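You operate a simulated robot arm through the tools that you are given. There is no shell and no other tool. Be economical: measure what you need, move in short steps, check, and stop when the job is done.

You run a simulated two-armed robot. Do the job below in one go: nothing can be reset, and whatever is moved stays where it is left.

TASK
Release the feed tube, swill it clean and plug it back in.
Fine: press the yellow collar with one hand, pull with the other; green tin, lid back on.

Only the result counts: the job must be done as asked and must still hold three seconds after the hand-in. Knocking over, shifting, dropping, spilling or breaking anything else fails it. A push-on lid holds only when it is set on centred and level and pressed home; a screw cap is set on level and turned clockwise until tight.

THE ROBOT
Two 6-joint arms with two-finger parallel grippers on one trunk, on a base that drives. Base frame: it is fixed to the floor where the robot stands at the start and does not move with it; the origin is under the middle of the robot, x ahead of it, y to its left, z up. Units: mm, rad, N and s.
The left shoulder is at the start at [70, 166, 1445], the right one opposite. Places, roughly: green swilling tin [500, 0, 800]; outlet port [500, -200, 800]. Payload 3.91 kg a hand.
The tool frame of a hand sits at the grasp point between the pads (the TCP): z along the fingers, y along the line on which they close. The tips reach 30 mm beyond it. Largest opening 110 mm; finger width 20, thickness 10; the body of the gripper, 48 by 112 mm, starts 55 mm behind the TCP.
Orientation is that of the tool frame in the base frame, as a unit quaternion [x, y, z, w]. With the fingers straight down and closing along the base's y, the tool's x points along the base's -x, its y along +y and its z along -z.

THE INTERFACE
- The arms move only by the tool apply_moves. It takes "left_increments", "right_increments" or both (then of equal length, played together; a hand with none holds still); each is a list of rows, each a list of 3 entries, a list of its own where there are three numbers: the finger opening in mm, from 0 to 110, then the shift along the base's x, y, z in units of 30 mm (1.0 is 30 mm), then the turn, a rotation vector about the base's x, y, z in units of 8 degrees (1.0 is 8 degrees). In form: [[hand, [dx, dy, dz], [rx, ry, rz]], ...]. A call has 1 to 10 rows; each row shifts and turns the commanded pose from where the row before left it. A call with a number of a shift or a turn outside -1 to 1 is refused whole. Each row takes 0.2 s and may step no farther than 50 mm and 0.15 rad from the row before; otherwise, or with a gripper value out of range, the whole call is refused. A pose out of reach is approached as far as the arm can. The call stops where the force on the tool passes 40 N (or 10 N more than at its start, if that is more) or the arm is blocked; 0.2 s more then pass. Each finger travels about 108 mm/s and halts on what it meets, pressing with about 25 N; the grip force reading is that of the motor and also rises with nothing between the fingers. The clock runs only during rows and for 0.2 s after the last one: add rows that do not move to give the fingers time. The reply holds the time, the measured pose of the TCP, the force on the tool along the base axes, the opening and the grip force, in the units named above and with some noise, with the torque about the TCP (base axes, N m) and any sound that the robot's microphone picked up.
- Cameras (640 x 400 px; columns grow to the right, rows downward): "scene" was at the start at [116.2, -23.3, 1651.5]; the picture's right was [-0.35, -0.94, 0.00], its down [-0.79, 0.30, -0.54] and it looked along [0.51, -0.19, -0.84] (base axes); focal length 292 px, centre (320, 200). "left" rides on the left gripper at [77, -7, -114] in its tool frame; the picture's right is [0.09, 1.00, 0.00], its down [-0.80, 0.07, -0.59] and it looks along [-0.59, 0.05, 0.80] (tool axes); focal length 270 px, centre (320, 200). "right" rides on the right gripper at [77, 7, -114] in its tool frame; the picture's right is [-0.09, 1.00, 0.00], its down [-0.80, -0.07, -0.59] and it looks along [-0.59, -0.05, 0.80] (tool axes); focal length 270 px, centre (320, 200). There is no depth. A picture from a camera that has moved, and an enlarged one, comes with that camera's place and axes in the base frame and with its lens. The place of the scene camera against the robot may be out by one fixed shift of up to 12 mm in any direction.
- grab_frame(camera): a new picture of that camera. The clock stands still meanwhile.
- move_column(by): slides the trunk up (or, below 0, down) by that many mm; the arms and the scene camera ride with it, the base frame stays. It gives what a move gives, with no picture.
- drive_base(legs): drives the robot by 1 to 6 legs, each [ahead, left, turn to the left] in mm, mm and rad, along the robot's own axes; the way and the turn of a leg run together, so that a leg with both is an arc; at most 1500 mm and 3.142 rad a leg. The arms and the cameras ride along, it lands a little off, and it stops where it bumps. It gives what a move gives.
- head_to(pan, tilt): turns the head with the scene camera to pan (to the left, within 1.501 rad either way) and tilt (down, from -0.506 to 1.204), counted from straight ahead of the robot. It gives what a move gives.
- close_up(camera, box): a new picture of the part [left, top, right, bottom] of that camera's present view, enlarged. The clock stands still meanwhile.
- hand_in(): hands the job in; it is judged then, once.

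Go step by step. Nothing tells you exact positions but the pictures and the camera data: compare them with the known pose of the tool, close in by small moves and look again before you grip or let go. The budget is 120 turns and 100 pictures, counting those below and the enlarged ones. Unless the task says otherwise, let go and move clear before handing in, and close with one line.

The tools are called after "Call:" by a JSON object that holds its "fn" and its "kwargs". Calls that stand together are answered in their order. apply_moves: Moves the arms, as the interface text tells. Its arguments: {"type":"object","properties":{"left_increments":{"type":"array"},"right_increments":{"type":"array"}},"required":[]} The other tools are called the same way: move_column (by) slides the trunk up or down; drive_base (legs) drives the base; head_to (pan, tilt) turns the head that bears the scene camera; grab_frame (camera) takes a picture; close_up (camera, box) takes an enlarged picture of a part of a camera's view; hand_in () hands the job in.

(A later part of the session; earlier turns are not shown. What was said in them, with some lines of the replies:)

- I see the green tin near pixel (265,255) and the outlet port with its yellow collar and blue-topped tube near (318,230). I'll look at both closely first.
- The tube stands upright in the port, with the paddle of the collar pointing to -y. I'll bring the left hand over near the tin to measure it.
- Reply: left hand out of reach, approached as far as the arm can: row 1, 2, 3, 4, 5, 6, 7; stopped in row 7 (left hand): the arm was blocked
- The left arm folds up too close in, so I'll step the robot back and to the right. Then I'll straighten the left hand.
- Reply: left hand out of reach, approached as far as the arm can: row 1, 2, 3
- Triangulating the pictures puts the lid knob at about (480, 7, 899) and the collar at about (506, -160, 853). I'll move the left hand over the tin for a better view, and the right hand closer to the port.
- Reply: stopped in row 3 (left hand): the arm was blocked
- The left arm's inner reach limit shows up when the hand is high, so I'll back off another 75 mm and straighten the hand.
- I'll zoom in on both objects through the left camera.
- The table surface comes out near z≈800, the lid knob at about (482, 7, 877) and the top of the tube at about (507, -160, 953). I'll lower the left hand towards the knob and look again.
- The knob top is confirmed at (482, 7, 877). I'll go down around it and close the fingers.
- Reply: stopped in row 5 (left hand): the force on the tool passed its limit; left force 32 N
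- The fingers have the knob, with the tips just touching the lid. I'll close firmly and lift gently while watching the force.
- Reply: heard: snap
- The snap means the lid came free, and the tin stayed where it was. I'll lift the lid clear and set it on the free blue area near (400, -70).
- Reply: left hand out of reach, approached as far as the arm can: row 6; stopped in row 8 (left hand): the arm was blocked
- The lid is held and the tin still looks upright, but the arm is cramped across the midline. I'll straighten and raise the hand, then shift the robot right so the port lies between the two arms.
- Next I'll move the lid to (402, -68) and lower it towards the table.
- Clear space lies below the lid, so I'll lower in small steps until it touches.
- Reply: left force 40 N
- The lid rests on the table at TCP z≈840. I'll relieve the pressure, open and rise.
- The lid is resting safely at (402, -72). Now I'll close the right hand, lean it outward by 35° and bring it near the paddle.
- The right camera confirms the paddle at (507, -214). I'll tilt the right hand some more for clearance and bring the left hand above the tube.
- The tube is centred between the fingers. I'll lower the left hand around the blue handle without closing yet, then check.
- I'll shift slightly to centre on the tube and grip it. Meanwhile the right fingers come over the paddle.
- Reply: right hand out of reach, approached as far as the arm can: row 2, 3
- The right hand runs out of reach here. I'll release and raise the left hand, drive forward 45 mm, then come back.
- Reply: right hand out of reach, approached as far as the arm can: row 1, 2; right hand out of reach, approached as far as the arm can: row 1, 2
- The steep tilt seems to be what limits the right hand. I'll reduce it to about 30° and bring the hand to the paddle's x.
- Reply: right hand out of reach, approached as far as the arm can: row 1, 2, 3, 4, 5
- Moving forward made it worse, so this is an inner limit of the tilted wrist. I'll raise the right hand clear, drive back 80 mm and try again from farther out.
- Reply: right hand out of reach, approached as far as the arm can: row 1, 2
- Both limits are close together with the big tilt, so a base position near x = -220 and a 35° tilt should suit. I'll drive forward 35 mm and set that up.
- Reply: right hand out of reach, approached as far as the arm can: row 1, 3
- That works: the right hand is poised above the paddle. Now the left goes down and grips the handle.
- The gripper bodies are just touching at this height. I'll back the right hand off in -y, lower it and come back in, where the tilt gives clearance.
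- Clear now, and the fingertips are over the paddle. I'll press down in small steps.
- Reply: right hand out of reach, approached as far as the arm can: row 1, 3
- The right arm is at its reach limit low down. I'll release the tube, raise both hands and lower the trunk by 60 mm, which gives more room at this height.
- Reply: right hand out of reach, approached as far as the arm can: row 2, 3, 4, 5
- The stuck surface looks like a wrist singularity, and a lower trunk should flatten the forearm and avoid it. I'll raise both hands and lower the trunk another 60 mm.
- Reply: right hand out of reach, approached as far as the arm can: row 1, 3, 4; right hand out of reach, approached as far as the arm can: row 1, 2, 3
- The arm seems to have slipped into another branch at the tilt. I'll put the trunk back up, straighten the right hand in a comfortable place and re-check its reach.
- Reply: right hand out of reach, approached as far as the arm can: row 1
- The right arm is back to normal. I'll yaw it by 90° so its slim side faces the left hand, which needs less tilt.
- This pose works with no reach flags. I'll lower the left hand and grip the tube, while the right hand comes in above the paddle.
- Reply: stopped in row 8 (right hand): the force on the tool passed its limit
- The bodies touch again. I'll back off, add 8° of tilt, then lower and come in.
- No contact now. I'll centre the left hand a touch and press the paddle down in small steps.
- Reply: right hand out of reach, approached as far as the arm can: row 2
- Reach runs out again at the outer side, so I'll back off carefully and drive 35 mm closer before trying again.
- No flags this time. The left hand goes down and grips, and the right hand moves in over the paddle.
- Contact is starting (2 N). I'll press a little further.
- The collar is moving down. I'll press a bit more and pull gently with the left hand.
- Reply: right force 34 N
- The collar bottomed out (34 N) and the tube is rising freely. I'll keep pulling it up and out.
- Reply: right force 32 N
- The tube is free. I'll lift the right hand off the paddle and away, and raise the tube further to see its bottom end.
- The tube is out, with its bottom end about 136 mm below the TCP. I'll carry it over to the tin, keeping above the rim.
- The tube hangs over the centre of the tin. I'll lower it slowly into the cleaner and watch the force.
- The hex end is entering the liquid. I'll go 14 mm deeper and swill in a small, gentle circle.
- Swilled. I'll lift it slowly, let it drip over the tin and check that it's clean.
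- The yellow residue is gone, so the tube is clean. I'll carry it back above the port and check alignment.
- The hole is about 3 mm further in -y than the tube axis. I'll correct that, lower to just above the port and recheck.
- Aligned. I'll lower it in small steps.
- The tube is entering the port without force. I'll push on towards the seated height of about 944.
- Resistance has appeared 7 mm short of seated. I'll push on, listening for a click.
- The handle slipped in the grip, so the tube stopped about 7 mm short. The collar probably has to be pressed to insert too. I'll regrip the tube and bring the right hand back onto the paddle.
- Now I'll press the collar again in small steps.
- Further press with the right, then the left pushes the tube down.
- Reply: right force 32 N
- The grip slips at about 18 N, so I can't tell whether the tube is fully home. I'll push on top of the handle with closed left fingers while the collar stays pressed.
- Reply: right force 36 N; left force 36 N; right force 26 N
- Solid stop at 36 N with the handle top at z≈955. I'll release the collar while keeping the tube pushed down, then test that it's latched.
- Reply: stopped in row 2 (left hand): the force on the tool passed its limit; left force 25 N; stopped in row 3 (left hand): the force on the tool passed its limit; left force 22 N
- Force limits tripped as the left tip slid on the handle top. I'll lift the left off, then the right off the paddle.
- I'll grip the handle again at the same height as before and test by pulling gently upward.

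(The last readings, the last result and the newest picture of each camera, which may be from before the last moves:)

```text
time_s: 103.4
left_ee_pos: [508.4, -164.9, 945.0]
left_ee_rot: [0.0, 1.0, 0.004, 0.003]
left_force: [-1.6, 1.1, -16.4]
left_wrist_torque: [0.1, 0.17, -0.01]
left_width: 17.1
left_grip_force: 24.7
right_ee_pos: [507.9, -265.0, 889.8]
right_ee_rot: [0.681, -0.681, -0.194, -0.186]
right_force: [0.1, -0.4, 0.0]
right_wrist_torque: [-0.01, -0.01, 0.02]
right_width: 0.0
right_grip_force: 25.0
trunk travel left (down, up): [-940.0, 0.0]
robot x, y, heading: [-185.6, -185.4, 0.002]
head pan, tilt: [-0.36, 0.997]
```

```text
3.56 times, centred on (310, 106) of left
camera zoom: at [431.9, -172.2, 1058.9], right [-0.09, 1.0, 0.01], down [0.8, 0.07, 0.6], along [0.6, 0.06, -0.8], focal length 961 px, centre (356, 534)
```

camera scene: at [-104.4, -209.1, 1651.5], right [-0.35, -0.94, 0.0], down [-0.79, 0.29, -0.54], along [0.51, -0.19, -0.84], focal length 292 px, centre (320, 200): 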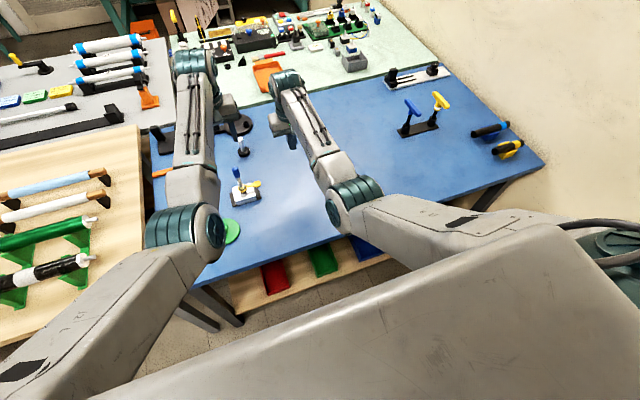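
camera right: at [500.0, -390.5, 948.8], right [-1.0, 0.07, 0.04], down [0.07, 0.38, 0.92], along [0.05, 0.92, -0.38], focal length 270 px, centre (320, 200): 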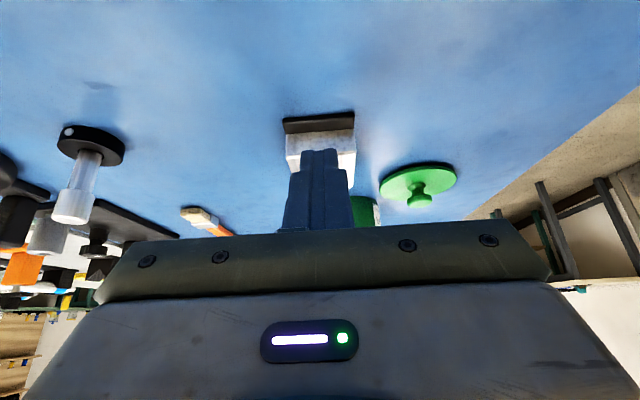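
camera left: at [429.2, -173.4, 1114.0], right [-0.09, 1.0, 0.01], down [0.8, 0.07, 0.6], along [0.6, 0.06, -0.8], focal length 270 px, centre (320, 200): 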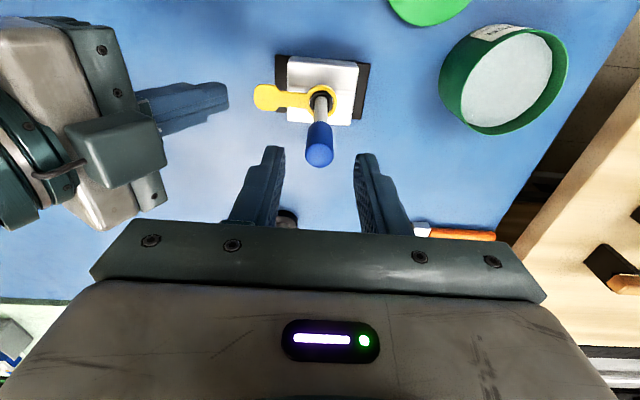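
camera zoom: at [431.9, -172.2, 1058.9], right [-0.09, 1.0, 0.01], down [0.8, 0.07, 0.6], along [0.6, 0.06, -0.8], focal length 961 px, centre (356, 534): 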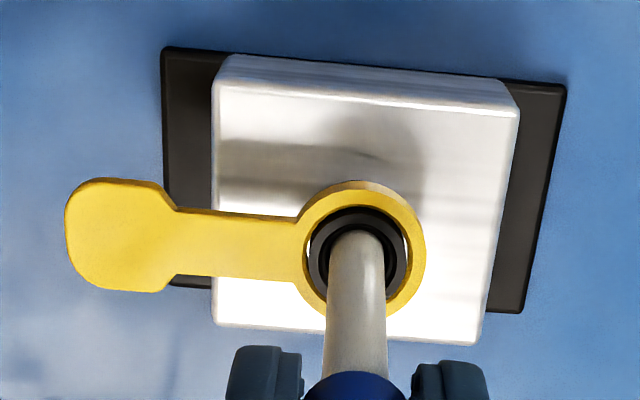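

The tube resists a 16 N pull with the collar free, so it's latched. I'll push it down again to seat it fully, then check before letting go.

Call:
{"fn": "apply_moves", "kwargs": {"left_increments": [[5, [0, 0, -0.1], [0, 0, 0]], [5, [0, 0, -0.1], [0, 0, 0]], [5, [0, 0, -0.1], [0, 0, 0]], [5, [0, 0, -0.1], [0, 0, 0]], [5, [0, 0, 0], [0, 0, 0]]]}}

Call:
{"fn": "close_up", "kwargs": {"camera": "left", "box": [220, 50, 400, 162]}}

```text
time_s: 104.6
left_ee_pos: [506.9, -165.6, 937.1]
left_ee_rot: [-0.001, 1.0, 0.003, 0.007]
left_force: [3.2, 3.8, 16.8]
left_wrist_torque: [0.44, -0.35, 0.01]
left_width: 17.2
left_grip_force: 25.3
right_ee_pos: [504.5, -265.7, 892.8]
right_ee_rot: [0.682, -0.681, -0.192, -0.187]
right_force: [-0.3, -0.7, 0.0]
right_wrist_torque: [0.0, -0.01, -0.03]
right_width: 0.1
right_grip_force: 25.1
trunk travel left (down, up): [-940.0, 0.0]
robot x, y, heading: [-183.7, -185.9, 0.001]
head pan, tilt: [-0.36, 0.997]
```

```text
3.56 times, centred on (310, 106) of left
camera zoom: at [428.9, -172.9, 1050.8], right [-0.09, 1.0, 0.01], down [0.79, 0.07, 0.61], along [0.6, 0.06, -0.8], focal length 961 px, centre (356, 534)
```

zoom: 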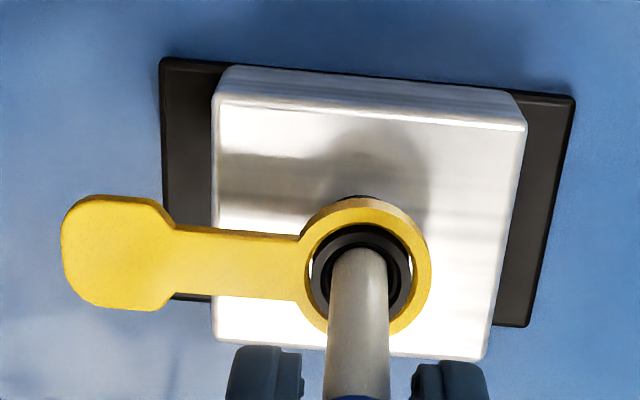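

The tube is at the same seated height as at the start. I'll let go, rise clear, and back the base 60 mm for the lid.

Call:
{"fn": "apply_moves", "kwargs": {"left_increments": [[5, [0, 0, 0.15], [0, 0, 0]], [50, [0, 0, 0], [0, 0, 0]], [50, [0, 0, 0], [0, 0, 0]], [60, [0, 0, 0.8], [0, 0, 0]], [60, [0, 0, 0.8], [0, 0, 0]], [60, [0, 0, 0.5], [0, 0, 0]]], "right_increments": [[0, [0, -0.4, 0], [0, 0, 0]], [0, [0, -0.4, 0], [0, 0, 0]], [0, [0, -0.4, 0.3], [-0.5, 0, 0]], [0, [0, -0.4, 0.3], [-0.5, 0, 0]], [0, [0, -0.4, 0.3], [-0.5, 0, 0]], [0, [0, -0.4, 0.3], [-0.5, 0, 0]]]}}

Call:
{"fn": "drive_base", "kwargs": {"legs": [[-60, 0, 0]]}}

Call:
{"fn": "grab_frame", "kwargs": {"camera": "left"}}

```text
time_s: 106.0
left_ee_pos: [508.5, -162.3, 1001.7]
left_ee_rot: [0.0, 1.0, 0.003, 0.005]
left_force: [-0.3, 1.1, -0.3]
left_wrist_torque: [-0.03, 0.0, -0.01]
left_width: 60.0
left_grip_force: 0.1
right_ee_pos: [506.8, -337.9, 928.4]
right_ee_rot: [-0.701, 0.701, 0.095, 0.09]
right_force: [0.4, -0.1, 0.5]
right_wrist_torque: [0.03, -0.01, 0.01]
right_width: 0.0
right_grip_force: 24.6
trunk travel left (down, up): [-940.0, 0.0]
robot x, y, heading: [-187.3, -185.0, 0.005]
head pan, tilt: [-0.36, 0.997]
```

```text
time_s: 107.0
left_ee_pos: [457.7, -163.2, 995.2]
left_ee_rot: [-0.001, 1.0, 0.004, -0.001]
left_force: [1.2, -0.7, 0.3]
left_wrist_torque: [0.02, 0.07, -0.01]
left_width: 59.8
left_grip_force: 0.0
right_ee_pos: [455.3, -337.1, 921.5]
right_ee_rot: [-0.7, 0.702, 0.098, 0.086]
right_force: [0.6, 0.6, -0.3]
right_wrist_torque: [0.01, 0.04, 0.01]
right_width: 0.0
right_grip_force: 24.9
trunk travel left (down, up): [-940.0, 0.0]
robot x, y, heading: [-243.3, -188.5, 0.0]
head pan, tilt: [-0.36, 0.997]
```

```text
18 pictures are left
camera left: at [380.8, -171.6, 1110.2], right [-0.09, 1.0, 0.01], down [0.8, 0.07, 0.59], along [0.59, 0.06, -0.8], focal length 270 px, centre (320, 200)
```

left: 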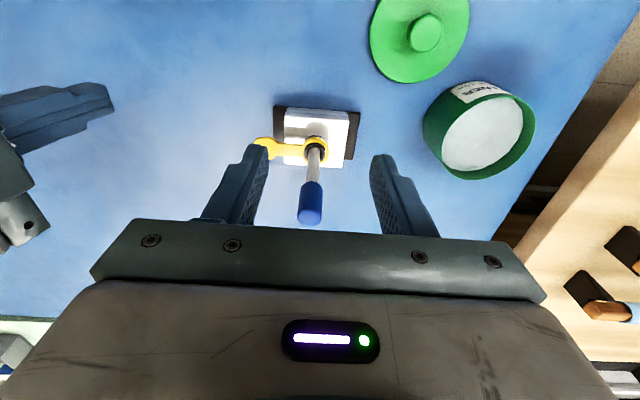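

Tube is standing in the port. Next, the left hand goes over the lid.

Call:
{"fn": "apply_moves", "kwargs": {"left_increments": [[60, [-0.3, 0.8, -0.2], [0, 0, 0]], [60, [-0.5, 0.8, -0.5], [0, 0, 0]], [60, [-0.5, 0.8, -0.7], [0, 0, 0]], [60, [-0.3, 0.6, -0.7], [0, 0, 0]], [60, [0, 0, 0], [0, 0, 0]]]}}

Call:
{"fn": "grab_frame", "kwargs": {"camera": "left"}}

```text
time_s: 108.2
left_ee_pos: [403.7, -72.4, 936.9]
left_ee_rot: [0.0, 1.0, 0.004, 0.003]
left_force: [-0.8, -0.8, -0.1]
left_wrist_torque: [0.01, -0.03, -0.01]
left_width: 59.8
left_grip_force: 0.1
right_ee_pos: [448.7, -338.3, 925.4]
right_ee_rot: [-0.7, 0.701, 0.097, 0.089]
right_force: [0.5, 0.4, 1.0]
right_wrist_torque: [-0.03, 0.0, -0.01]
right_width: 0.1
right_grip_force: 24.9
trunk travel left (down, up): [-940.0, 0.0]
robot x, y, heading: [-243.5, -186.8, 0.002]
head pan, tilt: [-0.36, 0.997]
```

```text
17 pictures are left
camera left: at [327.0, -80.0, 1050.9], right [-0.09, 1.0, 0.01], down [0.8, 0.07, 0.6], along [0.6, 0.06, -0.8], focal length 270 px, centre (320, 200)
```

left: 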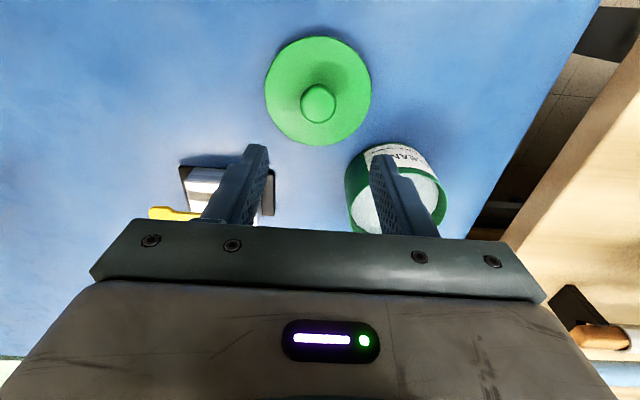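

Call:
{"fn": "apply_moves", "kwargs": {"left_increments": [[60, [-0.05, 0, -0.8], [0, 0, 0]], [60, [0, 0, -0.8], [0, 0, 0]], [60, [0, 0, -0.8], [0, 0, 0]], [60, [0, 0, -0.5], [0, 0, 0]], [60, [0, 0, -0.15], [0, 0, 0]], [60, [0, 0, 0], [0, 0, 0]]]}}

```text
time_s: 109.6
left_ee_pos: [401.0, -74.4, 845.7]
left_ee_rot: [-0.001, 1.0, 0.004, 0.004]
left_force: [-1.3, 0.2, 0.9]
left_wrist_torque: [0.01, 0.0, 0.01]
left_width: 59.8
left_grip_force: 0.1
right_ee_pos: [449.4, -337.6, 928.0]
right_ee_rot: [-0.701, 0.701, 0.095, 0.09]
right_force: [0.4, 0.3, 0.0]
right_wrist_torque: [-0.02, -0.02, 0.0]
right_width: 0.1
right_grip_force: 24.5
trunk travel left (down, up): [-940.0, 0.0]
robot x, y, heading: [-243.9, -188.1, -0.001]
head pan, tilt: [-0.36, 0.997]
```

Now I'll lower the last few millimetres, close on the knob and lift slightly to check.

Call:
{"fn": "apply_moves", "kwargs": {"left_increments": [[60, [0, 0.05, -0.12], [0, 0, 0]], [30, [0, 0, 0], [0, 0, 0]], [10, [0, 0, 0], [0, 0, 0]], [10, [0, 0, 0], [0, 0, 0]], [10, [0, 0, 0], [0, 0, 0]], [10, [0, 0, 0.3], [0, 0, 0]], [10, [0, 0, 0.5], [0, 0, 0]], [10, [0, 0, 0], [0, 0, 0]]]}}

Call:
{"fn": "grab_frame", "kwargs": {"camera": "left"}}

```text
time_s: 111.4
left_ee_pos: [400.4, -72.5, 868.6]
left_ee_rot: [0.0, 1.0, 0.004, 0.004]
left_force: [-0.6, -0.5, 0.1]
left_wrist_torque: [-0.03, -0.01, -0.02]
left_width: 20.3
left_grip_force: 24.9
right_ee_pos: [448.6, -338.1, 928.0]
right_ee_rot: [-0.701, 0.701, 0.096, 0.09]
right_force: [0.1, -0.2, -0.3]
right_wrist_torque: [0.02, -0.02, 0.01]
right_width: 0.0
right_grip_force: 24.7
trunk travel left (down, up): [-940.0, 0.0]
robot x, y, heading: [-245.7, -186.6, 0.005]
head pan, tilt: [-0.36, 0.997]
```

```text
16 pictures are left
camera left: at [322.3, -80.4, 980.8], right [-0.09, 1.0, 0.01], down [0.8, 0.07, 0.6], along [0.6, 0.06, -0.8], focal length 270 px, centre (320, 200)
```

left: 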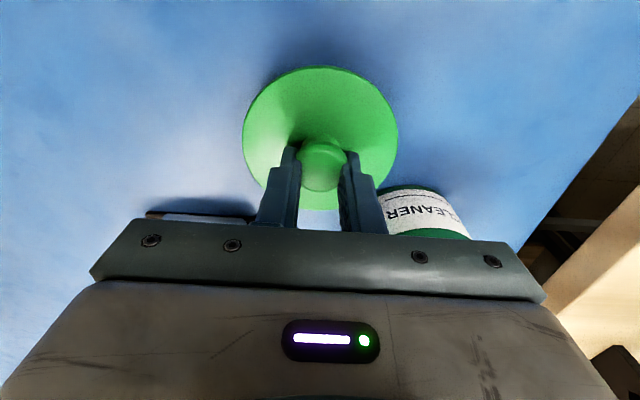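

The lid is held level. I'll raise it and carry it above the tin.

Call:
{"fn": "apply_moves", "kwargs": {"left_increments": [[10, [0, 0, 0.8], [0, 0, 0]], [10, [0, 0, 0.8], [0, 0, 0]], [10, [0.4, 0.4, 0.6], [0, 0, 0]], [10, [0.6, 0.6, 0], [0, 0, 0]], [10, [0.6, 0.6, 0], [0, 0, 0]], [10, [0.6, 0.6, 0], [0, 0, 0]], [10, [0.5, 0.45, 0], [0, 0, 0]], [10, [0, 0, 0], [0, 0, 0]]]}}

Call:
{"fn": "grab_frame", "kwargs": {"camera": "left"}}

Call:
{"fn": "grab_frame", "kwargs": {"camera": "right"}}

```text
time_s: 113.2
left_ee_pos: [480.1, 7.6, 935.2]
left_ee_rot: [-0.001, 1.0, 0.004, 0.005]
left_force: [0.7, -0.2, 0.5]
left_wrist_torque: [-0.03, 0.02, -0.01]
left_width: 19.9
left_grip_force: 25.1
right_ee_pos: [448.8, -337.7, 927.4]
right_ee_rot: [-0.7, 0.702, 0.096, 0.09]
right_force: [0.2, 0.1, -0.4]
right_wrist_torque: [0.0, -0.01, 0.0]
right_width: 0.1
right_grip_force: 25.4
trunk travel left (down, up): [-940.0, 0.0]
robot x, y, heading: [-246.5, -186.9, 0.002]
head pan, tilt: [-0.36, 0.997]
```

```text
15 pictures are left
camera left: at [402.8, -0.2, 1048.6], right [-0.09, 1.0, 0.01], down [0.8, 0.07, 0.6], along [0.6, 0.06, -0.8], focal length 270 px, centre (320, 200)
```

left: 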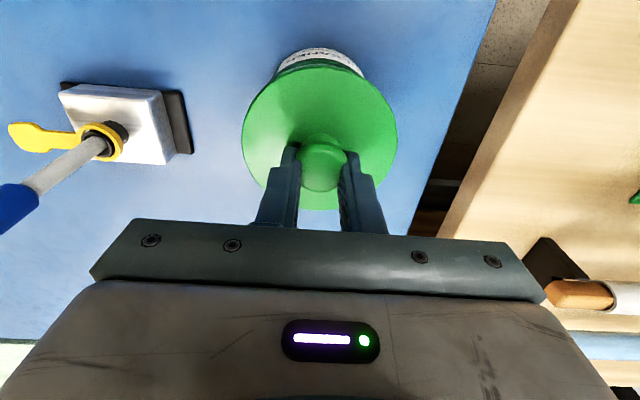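

```text
14 pictures are left
camera right: at [441.1, -442.1, 1017.9], right [-1.0, 0.08, 0.03], down [0.08, 0.62, 0.78], along [0.05, 0.78, -0.62], focal length 270 px, centre (320, 200)
```

right: 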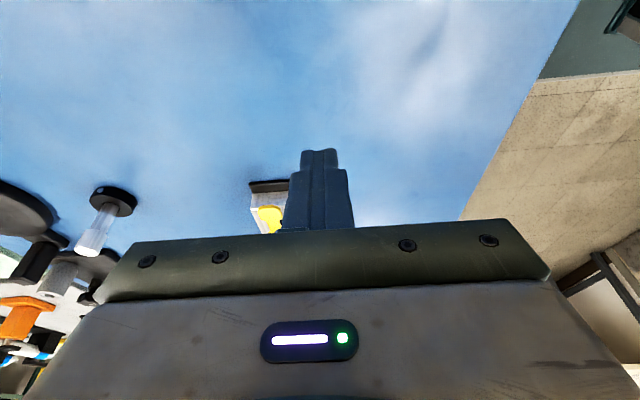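

I estimate the lid needs about 5 mm more in +x to sit over the tin. I'll shift it, lower to just above the rim and compare with the picture from when it popped off.

Call:
{"fn": "apply_moves", "kwargs": {"left_increments": [[10, [0.18, 0, -0.2], [0, 0, 0]], [10, [0, 0, -0.3], [0, 0, 0]], [10, [0, 0, -0.3], [0, 0, 0]], [10, [0, 0, 0], [0, 0, 0]], [10, [0, 0, 0], [0, 0, 0]]]}}

Call:
{"fn": "grab_frame", "kwargs": {"camera": "left"}}

```text
time_s: 114.4
left_ee_pos: [487.1, 6.8, 908.9]
left_ee_rot: [-0.001, 1.0, 0.003, 0.004]
left_force: [-0.6, 0.0, 0.5]
left_wrist_torque: [0.05, 0.03, 0.03]
left_width: 19.8
left_grip_force: 24.9
right_ee_pos: [449.8, -337.6, 928.4]
right_ee_rot: [-0.701, 0.701, 0.096, 0.09]
right_force: [0.2, 0.4, 0.5]
right_wrist_torque: [0.01, 0.02, -0.03]
right_width: 0.1
right_grip_force: 24.9
trunk travel left (down, up): [-940.0, 0.0]
robot x, y, heading: [-241.4, -189.4, 0.005]
head pan, tilt: [-0.36, 0.997]
```

```text
13 pictures are left
camera left: at [409.4, -0.7, 1022.8], right [-0.09, 1.0, 0.01], down [0.8, 0.07, 0.6], along [0.6, 0.06, -0.8], focal length 270 px, centre (320, 200)
```

left: 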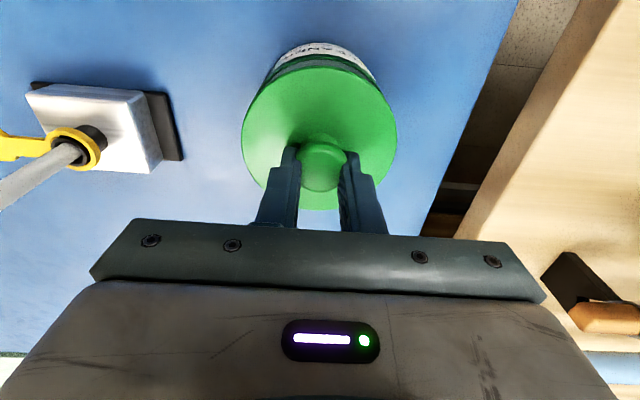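

The view matches the one from when the lid came off, within a millimetre or so. I'll nudge +1 mm in x and lower onto the rim in small steps.

Call:
{"fn": "apply_moves", "kwargs": {"left_increments": [[10, [0.04, 0, -0.1], [0, 0, 0]], [10, [0, 0, -0.1], [0, 0, 0]], [10, [0, 0, -0.07], [0, 0, 0]], [10, [0, 0, -0.07], [0, 0, 0]], [10, [0, 0, 0], [0, 0, 0]]]}}

Call:
{"fn": "grab_frame", "kwargs": {"camera": "left"}}

```text
time_s: 115.6
left_ee_pos: [488.5, 8.5, 901.7]
left_ee_rot: [0.0, 1.0, 0.003, 0.006]
left_force: [1.0, 0.1, 9.6]
left_wrist_torque: [0.03, -0.36, 0.01]
left_width: 20.2
left_grip_force: 24.6
right_ee_pos: [447.9, -337.5, 928.6]
right_ee_rot: [-0.701, 0.701, 0.096, 0.091]
right_force: [-0.5, 0.0, -0.3]
right_wrist_torque: [0.0, -0.03, -0.01]
right_width: 0.1
right_grip_force: 25.2
trunk travel left (down, up): [-940.0, 0.0]
robot x, y, heading: [-246.1, -186.8, 0.002]
head pan, tilt: [-0.36, 0.997]
```

```text
12 pictures are left
camera left: at [409.7, -0.5, 1015.1], right [-0.09, 1.0, 0.01], down [0.79, 0.07, 0.6], along [0.6, 0.06, -0.8], focal length 270 px, centre (320, 200)
```

left: 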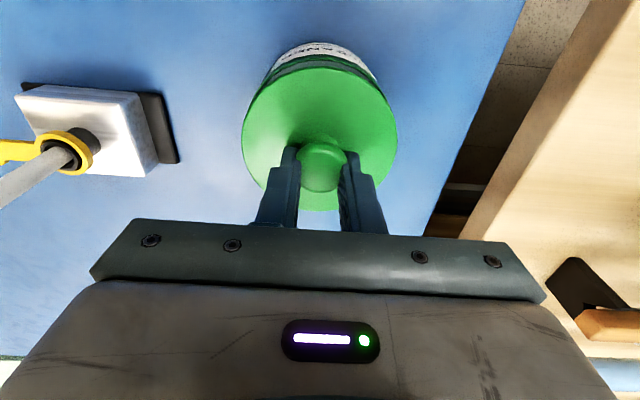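

Contact comes on the +x side first, so the lid sits slightly too far to -x. I'll lift 2 mm, shift +2 mm and try again.

Call:
{"fn": "apply_moves", "kwargs": {"left_increments": [[10, [0, 0, 0.15], [0, 0, 0]], [10, [0.07, 0, 0], [0, 0.06, 0]], [10, [0, 0, -0.1], [0, 0, 0]], [10, [0, 0, -0.1], [0, 0, 0]], [10, [0, 0, 0], [0, 0, 0]]]}}

```text
time_s: 116.8
left_ee_pos: [489.4, 7.4, 900.8]
left_ee_rot: [-0.001, 1.0, 0.004, 0.003]
left_force: [-2.9, 0.3, 14.4]
left_wrist_torque: [0.02, -0.29, 0.0]
left_width: 20.1
left_grip_force: 24.8
right_ee_pos: [446.7, -338.3, 928.7]
right_ee_rot: [-0.701, 0.701, 0.096, 0.092]
right_force: [0.1, -0.6, -0.9]
right_wrist_torque: [0.01, 0.0, 0.03]
right_width: 0.0
right_grip_force: 24.7
trunk travel left (down, up): [-940.0, 0.0]
robot x, y, heading: [-243.4, -181.6, 0.005]
head pan, tilt: [-0.36, 0.997]
```

The push toward -x suggests the lid's inner plug is riding on the +x rim, so I overshot. I'll lift, shift back about 3.5 mm and try again.

Call:
{"fn": "apply_moves", "kwargs": {"left_increments": [[10, [0, 0, 0.2], [0, 0, 0]], [10, [-0.12, 0, 0], [0, 0, 0]], [10, [0, 0, -0.1], [0, 0, 0]], [10, [0, 0, -0.1], [0, 0, 0]], [10, [0, 0, 0], [0, 0, 0]]]}}

```text
time_s: 118.0
left_ee_pos: [486.3, 6.0, 897.6]
left_ee_rot: [-0.001, 1.0, 0.003, 0.0]
left_force: [-3.3, -0.1, 1.2]
left_wrist_torque: [0.01, 0.08, 0.02]
left_width: 20.1
left_grip_force: 25.3
right_ee_pos: [449.1, -338.7, 928.5]
right_ee_rot: [-0.701, 0.701, 0.096, 0.09]
right_force: [0.3, 0.0, -0.3]
right_wrist_torque: [-0.01, 0.01, 0.0]
right_width: 0.0
right_grip_force: 25.2
trunk travel left (down, up): [-940.0, 0.0]
robot x, y, heading: [-242.8, -183.2, 0.005]
head pan, tilt: [-0.36, 0.997]
```

It dropped in: 897.6 with hardly any load. A final small shift, then I'll press it home.

Call:
{"fn": "apply_moves", "kwargs": {"left_increments": [[10, [-0.03, 0, 0], [0, 0, 0]], [10, [0, 0, -0.08], [0, 0, 0]], [10, [0, 0, -0.08], [0, 0, 0]], [10, [0, 0, 0], [0, 0, 0]]]}}

Call:
{"fn": "grab_frame", "kwargs": {"camera": "left"}}

```text
time_s: 119.0
left_ee_pos: [484.7, 7.6, 896.2]
left_ee_rot: [-0.001, 1.0, 0.005, 0.003]
left_force: [1.3, 0.6, 14.8]
left_wrist_torque: [0.02, 0.14, -0.03]
left_width: 20.1
left_grip_force: 25.3
right_ee_pos: [445.7, -338.8, 928.6]
right_ee_rot: [-0.7, 0.702, 0.095, 0.091]
right_force: [-0.2, 0.6, -0.2]
right_wrist_torque: [-0.01, 0.02, -0.01]
right_width: 0.0
right_grip_force: 24.9
trunk travel left (down, up): [-940.0, 0.0]
robot x, y, heading: [-246.7, -184.7, 0.002]
head pan, tilt: [-0.36, 0.997]
```

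```text
11 pictures are left
camera left: at [408.1, -1.4, 1010.2], right [-0.09, 1.0, 0.01], down [0.8, 0.07, 0.6], along [0.6, 0.06, -0.8], focal length 270 px, centre (320, 200)
```

left: 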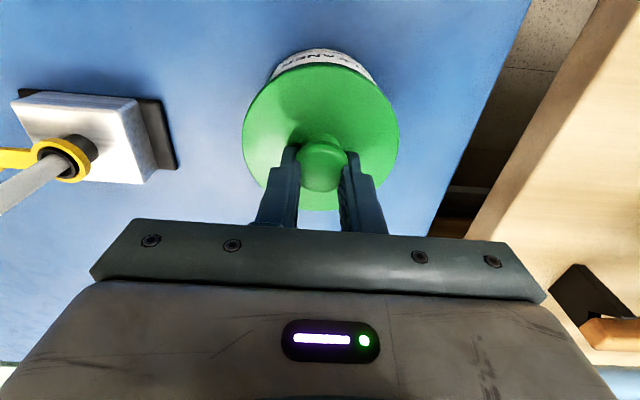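

The label is directly under the lid now, as at the start. I'll press further for the snap.

Call:
{"fn": "apply_moves", "kwargs": {"left_increments": [[10, [0, 0, -0.08], [0, 0, 0]], [10, [0, 0, -0.08], [0, 0, 0]], [10, [0, 0, -0.08], [0, 0, 0]], [10, [0, 0, -0.08], [0, 0, 0]], [10, [0, 0, 0], [0, 0, 0]]]}}

```text
time_s: 119.9
left_ee_pos: [486.9, 7.3, 894.6]
left_ee_rot: [0.0, 1.0, 0.004, 0.006]
left_force: [-12.6, -1.8, 20.3]
left_wrist_torque: [-0.18, 0.59, -0.01]
left_width: 20.4
left_grip_force: 25.1
right_ee_pos: [445.3, -338.4, 930.5]
right_ee_rot: [0.702, -0.7, -0.095, -0.091]
right_force: [0.4, 0.2, 0.7]
right_wrist_torque: [0.01, -0.01, -0.02]
right_width: 0.1
right_grip_force: 24.7
trunk travel left (down, up): [-940.0, 0.0]
robot x, y, heading: [-243.9, -186.2, -0.0]
head pan, tilt: [-0.36, 0.997]
stopped in row 4 (left hand): the force on the tool passed its limit (the readings are from after the stop); the commanded pose is now the measured one
```

40 N was reached without a snap. I'll release, close the fingers and press straight down on the centre of the knob.

Call:
{"fn": "apply_moves", "kwargs": {"left_increments": [[50, [0, 0, 0.05], [0, 0, 0]], [50, [0, 0, 0], [0, 0, 0]], [50, [0, 0, 0.6], [0, 0, 0]], [50, [0, 0, 0.7], [0, 0, 0]], [0, [-0.1, 0, 0], [0, 0, 0]], [0, [0, 0, 0], [0, 0, 0]], [0, [0, 0, 0], [0, 0, 0]]]}}

Call:
{"fn": "grab_frame", "kwargs": {"camera": "left"}}

```text
time_s: 121.5
left_ee_pos: [487.1, 9.4, 929.9]
left_ee_rot: [-0.001, 1.0, 0.004, 0.004]
left_force: [0.2, -1.1, -0.6]
left_wrist_torque: [0.01, -0.01, 0.02]
left_width: 0.2
left_grip_force: 24.8
right_ee_pos: [448.6, -337.9, 928.6]
right_ee_rot: [0.701, -0.701, -0.097, -0.089]
right_force: [-0.3, 0.1, -0.6]
right_wrist_torque: [0.04, 0.01, -0.01]
right_width: 0.1
right_grip_force: 24.6
trunk travel left (down, up): [-940.0, 0.0]
robot x, y, heading: [-244.4, -184.2, 0.003]
head pan, tilt: [-0.36, 0.997]
heard: snap
```

```text
10 pictures are left
camera left: at [409.5, 1.0, 1043.7], right [-0.09, 1.0, 0.01], down [0.8, 0.07, 0.6], along [0.6, 0.06, -0.8], focal length 270 px, centre (320, 200)
```

left: 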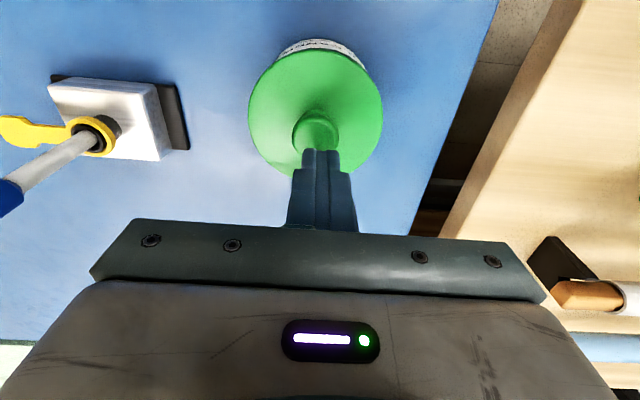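

A snap was heard, but it could be the lid coming on or off. I'll press on the knob centre to make sure.

Call:
{"fn": "apply_moves", "kwargs": {"left_increments": [[0, [-0.15, -0.07, 0], [0, 0, 0]], [0, [0, 0, -0.4], [0, 0, 0]], [0, [0, 0, -0.2], [0, 0, 0]], [0, [0, 0, -0.1], [0, 0, 0]], [0, [0, 0, -0.1], [0, 0, 0]], [0, [0, 0, -0.1], [0, 0, 0]], [0, [0, 0, -0.1], [0, 0, 0]], [0, [0, 0, -0.1], [0, 0, 0]], [0, [0, 0, 0], [0, 0, 0]]]}}

```text
time_s: 122.5
left_ee_pos: [484.4, 6.4, 919.0]
left_ee_rot: [-0.002, 1.0, 0.005, 0.013]
left_force: [-11.0, 0.2, 22.4]
left_wrist_torque: [0.02, 0.46, 0.01]
left_width: 0.1
left_grip_force: 25.4
right_ee_pos: [444.2, -338.6, 930.3]
right_ee_rot: [-0.701, 0.701, 0.094, 0.091]
right_force: [0.7, 0.5, 0.1]
right_wrist_torque: [0.03, 0.0, -0.03]
right_width: 0.2
right_grip_force: 25.2
trunk travel left (down, up): [-940.0, 0.0]
robot x, y, heading: [-246.4, -186.9, 0.007]
head pan, tilt: [-0.36, 0.997]
stopped in row 5 (left hand): the force on the tool passed its limit (the readings are from after the stop); the commanded pose is now the measured one
```

No second snap under 40 N, so the first one was likely the lid seating. I'll view it from the same pose as at the start and compare.

Call:
{"fn": "apply_moves", "kwargs": {"left_increments": [[0, [0, 0, 0.3], [0, 0, 0]], [70, [0.03, 0.05, 0.4], [0, 0, 0]], [70, [0, 0, 0], [0, 0, 0]], [70, [0, 0, 0], [0, 0, 0]], [70, [0, 0, 0], [0, 0, 0]]]}}

Call:
{"fn": "grab_frame", "kwargs": {"camera": "left"}}

Call:
{"fn": "close_up", "kwargs": {"camera": "left", "box": [240, 30, 400, 190]}}

```text
time_s: 123.7
left_ee_pos: [489.0, 8.8, 934.7]
left_ee_rot: [-0.001, 1.0, 0.004, 0.009]
left_force: [0.0, -0.4, 0.2]
left_wrist_torque: [0.01, -0.03, 0.03]
left_width: 70.0
left_grip_force: 0.1
right_ee_pos: [449.0, -338.3, 927.3]
right_ee_rot: [-0.701, 0.701, 0.096, 0.09]
right_force: [0.5, -0.2, 0.5]
right_wrist_torque: [0.02, -0.02, -0.01]
right_width: 0.1
right_grip_force: 24.9
trunk travel left (down, up): [-940.0, 0.0]
robot x, y, heading: [-245.3, -187.3, 0.003]
head pan, tilt: [-0.36, 0.997]
```

```text
9 pictures are left
camera left: at [409.1, -1.0, 1047.6], right [-0.09, 1.0, 0.01], down [0.79, 0.07, 0.61], along [0.61, 0.06, -0.79], focal length 270 px, centre (320, 200)
```

left: 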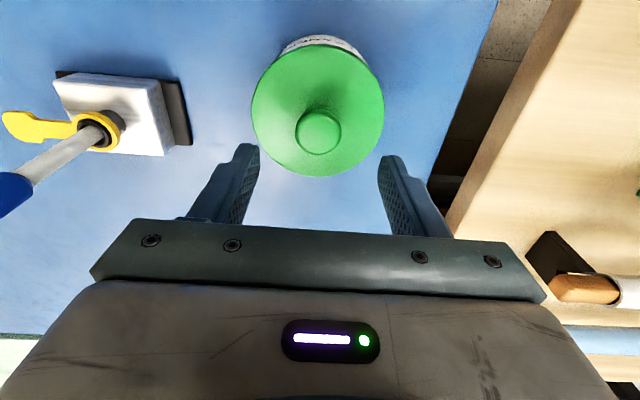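

```text
2.50 times, centred on (320, 110) of left
camera zoom: at [409.1, -1.0, 1047.6], right [-0.09, 1.0, 0.01], down [0.79, 0.07, 0.61], along [0.61, 0.06, -0.79], focal length 676 px, centre (320, 425)
```

zoom: 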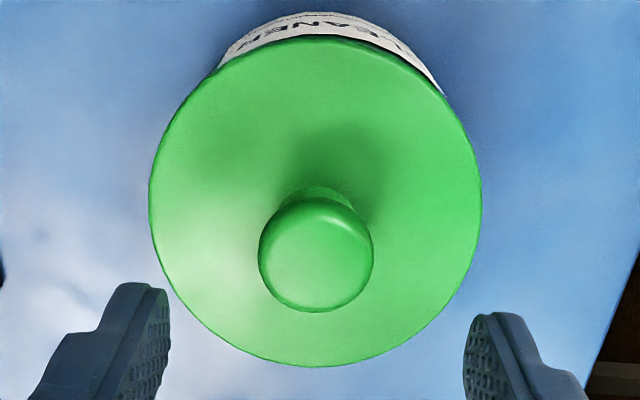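

It looks the same as the original seated lid: centred, level, with the label right under the edge. To be certain, I'll grip the knob and try a very gentle pull.

Call:
{"fn": "apply_moves", "kwargs": {"left_increments": [[60, [-0.12, -0.05, -0.5], [0, 0, 0]], [60, [0, 0, -0.5], [0, 0, 0]], [60, [0, 0, -0.2], [0, 0, 0]], [15, [0, 0, 0], [0, 0, 0]], [10, [0, 0, 0], [0, 0, 0]], [10, [0, 0, 0], [0, 0, 0]]]}}

Call:
{"fn": "apply_moves", "kwargs": {"left_increments": [[10, [0, 0, 0.06], [0, 0, 0]], [10, [0, 0, 0], [0, 0, 0]], [10, [0, 0, 0], [0, 0, 0]]]}}

```text
time_s: 125.1
left_ee_pos: [484.8, 6.9, 898.7]
left_ee_rot: [0.0, 1.0, 0.004, 0.009]
left_force: [0.0, 0.0, 0.3]
left_wrist_torque: [0.0, 0.0, -0.03]
left_width: 20.4
left_grip_force: 24.9
right_ee_pos: [449.2, -337.9, 927.5]
right_ee_rot: [0.701, -0.701, -0.096, -0.089]
right_force: [-0.3, 0.6, 0.0]
right_wrist_torque: [0.01, -0.01, 0.01]
right_width: 0.1
right_grip_force: 24.8
trunk travel left (down, up): [-940.0, 0.0]
robot x, y, heading: [-244.4, -185.4, 0.005]
head pan, tilt: [-0.36, 0.997]
heard: snap
```

```text
time_s: 125.9
left_ee_pos: [485.1, 5.9, 899.7]
left_ee_rot: [-0.001, 1.0, 0.004, 0.01]
left_force: [0.2, -0.3, 0.0]
left_wrist_torque: [-0.02, 0.0, 0.0]
left_width: 20.2
left_grip_force: 24.9
right_ee_pos: [449.5, -338.0, 927.5]
right_ee_rot: [-0.701, 0.701, 0.095, 0.09]
right_force: [0.8, 1.0, -0.1]
right_wrist_torque: [0.01, -0.01, -0.01]
right_width: 0.0
right_grip_force: 24.8
trunk travel left (down, up): [-940.0, 0.0]
robot x, y, heading: [-242.8, -186.3, -0.001]
head pan, tilt: [-0.36, 0.997]
```

The pull popped it off, so closing on the knob lifts it, and it had been seated before. I'll lower it back in place, open without lifting, and then press only from above.

Call:
{"fn": "apply_moves", "kwargs": {"left_increments": [[10, [0, 0.02, -0.08], [0, 0, 0]], [10, [0, 0, -0.08], [0, 0, 0]], [10, [0, 0, -0.06], [0, 0, 0]], [10, [0, 0, 0], [0, 0, 0]]]}}

Call:
{"fn": "apply_moves", "kwargs": {"left_increments": [[60, [0, 0, 0], [0, 0, 0]], [60, [0, 0, 0], [0, 0, 0]], [60, [0, 0, 0], [0, 0, 0]]]}}

Call:
{"fn": "apply_moves", "kwargs": {"left_increments": [[60, [0, 0, 0.6], [0, 0, 0]], [60, [0, 0, 0.7], [0, 0.14, 0]], [0, [0, 0, 0], [0, 0, 0]], [0, [0, 0, 0], [0, 0, 0]], [0, [0, 0, 0], [0, 0, 0]]]}}

Call:
{"fn": "grab_frame", "kwargs": {"camera": "left"}}

```text
time_s: 126.9
left_ee_pos: [484.6, 6.6, 896.9]
left_ee_rot: [-0.001, 1.0, 0.005, 0.012]
left_force: [4.7, 0.9, 20.4]
left_wrist_torque: [0.0, -0.02, -0.03]
left_width: 20.0
left_grip_force: 25.5
right_ee_pos: [447.8, -338.5, 929.7]
right_ee_rot: [-0.7, 0.702, 0.096, 0.091]
right_force: [-0.4, -0.1, -0.3]
right_wrist_torque: [-0.01, 0.02, 0.02]
right_width: 0.3
right_grip_force: 25.2
trunk travel left (down, up): [-940.0, 0.0]
robot x, y, heading: [-245.7, -184.0, 0.004]
head pan, tilt: [-0.36, 0.997]
```

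```text
time_s: 127.7
left_ee_pos: [481.9, 7.7, 894.3]
left_ee_rot: [-0.001, 1.0, 0.003, 0.009]
left_force: [-0.6, 5.2, 12.3]
left_wrist_torque: [-0.13, 0.1, -0.03]
left_width: 58.0
left_grip_force: 0.1
right_ee_pos: [447.2, -337.2, 930.6]
right_ee_rot: [-0.701, 0.701, 0.095, 0.091]
right_force: [0.1, -0.3, -0.5]
right_wrist_torque: [-0.01, -0.03, 0.0]
right_width: 0.1
right_grip_force: 24.2
trunk travel left (down, up): [-940.0, 0.0]
robot x, y, heading: [-245.2, -184.6, 0.0]
head pan, tilt: [-0.36, 0.997]
```

```text
time_s: 128.9
left_ee_pos: [485.8, 7.3, 933.1]
left_ee_rot: [-0.002, 1.0, 0.004, 0.0]
left_force: [0.1, -0.4, 0.8]
left_wrist_torque: [0.02, 0.01, 0.0]
left_width: 0.0
left_grip_force: 25.1
right_ee_pos: [448.3, -338.3, 927.0]
right_ee_rot: [-0.701, 0.701, 0.096, 0.09]
right_force: [-0.3, 0.4, -0.4]
right_wrist_torque: [0.0, 0.02, 0.0]
right_width: 0.0
right_grip_force: 25.0
trunk travel left (down, up): [-940.0, 0.0]
robot x, y, heading: [-244.3, -187.4, 0.003]
head pan, tilt: [-0.36, 0.997]
heard: snap
```

```text
7 pictures are left
camera left: at [408.3, -1.8, 1047.8], right [-0.09, 1.0, 0.01], down [0.8, 0.07, 0.59], along [0.59, 0.06, -0.8], focal length 270 px, centre (320, 200)
```

left: 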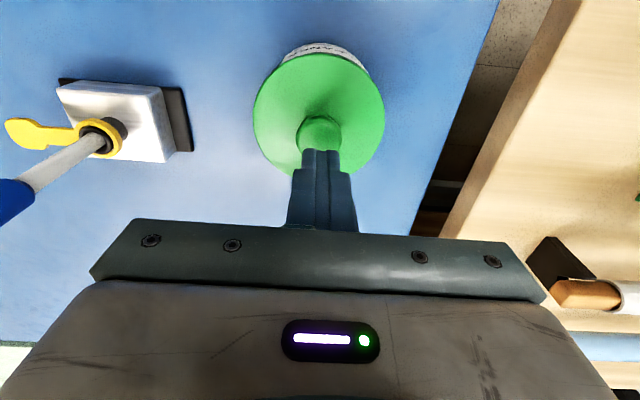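

The snaps fit the pattern off, on, off, on, so the lid should be on now. I'll give one centred press from above to make sure it's home, then rise straight up.

Call:
{"fn": "apply_moves", "kwargs": {"left_increments": [[0, [-0.12, 0, -0.2], [0, 0, 0]], [0, [0, 0, -0.2], [0, 0, 0]], [0, [0, 0, -0.1], [0, 0, 0]], [0, [0, 0, -0.08], [0, 0, 0]], [0, [0, 0, -0.08], [0, 0, 0]], [0, [0, 0, -0.08], [0, 0, 0]]]}}

Call:
{"fn": "apply_moves", "kwargs": {"left_increments": [[0, [0, 0, 0.3], [0, 0, 0]], [0, [0, 0, 0.7], [0, 0, 0]], [0, [0, 0, 0.7], [0, 0, 0]], [0, [0, 0, 0], [0, 0, 0]]]}}

Call:
{"fn": "grab_frame", "kwargs": {"camera": "left"}}

```text
time_s: 130.3
left_ee_pos: [482.5, 7.5, 918.4]
left_ee_rot: [-0.001, 1.0, 0.005, 0.006]
left_force: [8.3, 3.6, 32.6]
left_wrist_torque: [0.11, -0.15, -0.05]
left_width: 0.2
left_grip_force: 25.2
right_ee_pos: [445.6, -338.2, 930.4]
right_ee_rot: [-0.701, 0.701, 0.096, 0.092]
right_force: [-0.1, -0.2, -0.4]
right_wrist_torque: [0.01, 0.0, 0.05]
right_width: 0.0
right_grip_force: 24.9
trunk travel left (down, up): [-940.0, 0.0]
robot x, y, heading: [-241.2, -189.3, -0.001]
head pan, tilt: [-0.36, 0.997]
```

```text
time_s: 131.3
left_ee_pos: [481.4, 6.5, 958.6]
left_ee_rot: [-0.001, 1.0, 0.003, -0.001]
left_force: [0.0, -0.2, 0.5]
left_wrist_torque: [-0.02, 0.03, 0.02]
left_width: 0.3
left_grip_force: 24.9
right_ee_pos: [449.4, -339.4, 926.9]
right_ee_rot: [-0.7, 0.701, 0.097, 0.09]
right_force: [0.6, -0.5, 0.5]
right_wrist_torque: [0.01, -0.02, -0.01]
right_width: 0.0
right_grip_force: 24.8
trunk travel left (down, up): [-940.0, 0.0]
robot x, y, heading: [-244.6, -183.1, 0.001]
head pan, tilt: [-0.36, 0.997]
```

```text
6 pictures are left
camera left: at [404.6, -1.2, 1073.7], right [-0.09, 1.0, 0.01], down [0.8, 0.07, 0.59], along [0.59, 0.06, -0.81], focal length 270 px, centre (320, 200)
```

left: 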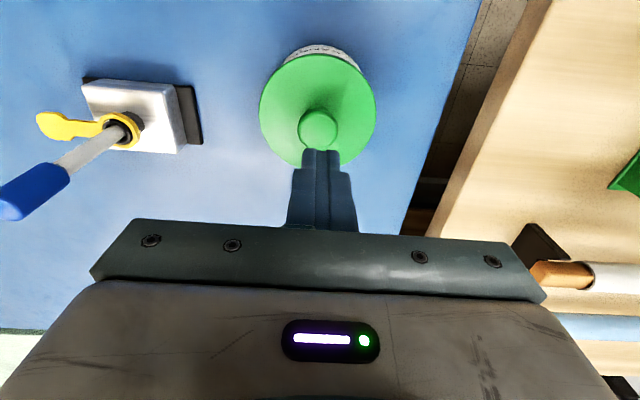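

No change in height, so the lid is home. I'll move the left hand clear and take a last look with the scene camera.

Call:
{"fn": "apply_moves", "kwargs": {"left_increments": [[0, [0.3, 0.5, 0.9], [0, 0, 0]], [0, [0.5, 0.9, 0.5], [0, 0, 0]], [0, [0.5, 1, 0], [0, 0, 0]], [0, [0.5, 1, 0], [0, 0, 0]], [0, [0.5, 1, 0], [0, 0, 0]], [0, [0.5, 1, 0], [0, 0, 0]], [0, [0, 0, 0], [0, 0, 0]]]}}

Call:
{"fn": "grab_frame", "kwargs": {"camera": "scene"}}

```text
time_s: 132.9
left_ee_pos: [547.0, 157.3, 1008.3]
left_ee_rot: [0.0, 1.0, 0.005, 0.0]
left_force: [-0.5, -0.5, -0.2]
left_wrist_torque: [-0.02, 0.01, 0.0]
left_width: 0.0
left_grip_force: 25.6
left hand out of reach, approached as far as the arm can: row 5, 6
right_ee_pos: [448.4, -338.9, 927.6]
right_ee_rot: [0.701, -0.701, -0.097, -0.09]
right_force: [0.0, 0.8, 1.0]
right_wrist_torque: [-0.01, -0.01, 0.0]
right_width: 0.1
right_grip_force: 25.2
trunk travel left (down, up): [-940.0, 0.0]
robot x, y, heading: [-243.0, -184.9, 0.003]
head pan, tilt: [-0.36, 0.997]
```

```text
5 pictures are left
camera scene: at [-128.3, -209.6, 1651.5], right [-0.35, -0.94, 0.0], down [-0.79, 0.29, -0.54], along [0.51, -0.19, -0.84], focal length 292 px, centre (320, 200)
```

scene: 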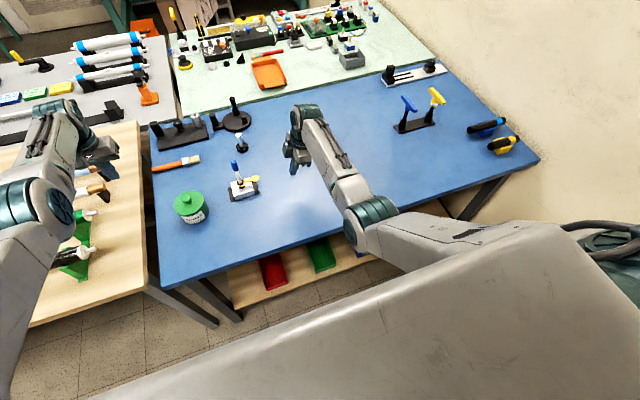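

Call:
{"fn": "close_up", "kwargs": {"camera": "scene", "box": [160, 145, 288, 235]}}

```text
4.44 times, centred on (224, 190) of scene
camera zoom: at [-128.3, -209.6, 1651.5], right [-0.35, -0.94, 0.0], down [-0.79, 0.29, -0.54], along [0.51, -0.19, -0.84], focal length 1296 px, centre (747, 244)
```

zoom: 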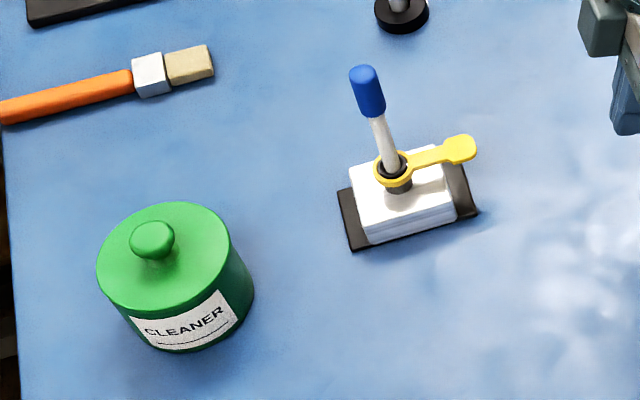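

The lid sits level and centred, the tube is back in its port with the collar up, and both hands are clear. Nothing else looks disturbed, so I'm handing in.

Call:
{"fn": "hand_in", "kwargs": {}}

```text
The job is handed in.
```

The feed tube is out, swilled clean in the green tin, plugged back in (it held against a 16 N pull with the collar free), and the tin's lid is back on. I judged the lid's fit from its sound, height and appearance. I didn't pull-test it after the last press, because an earlier test pull had popped it off.
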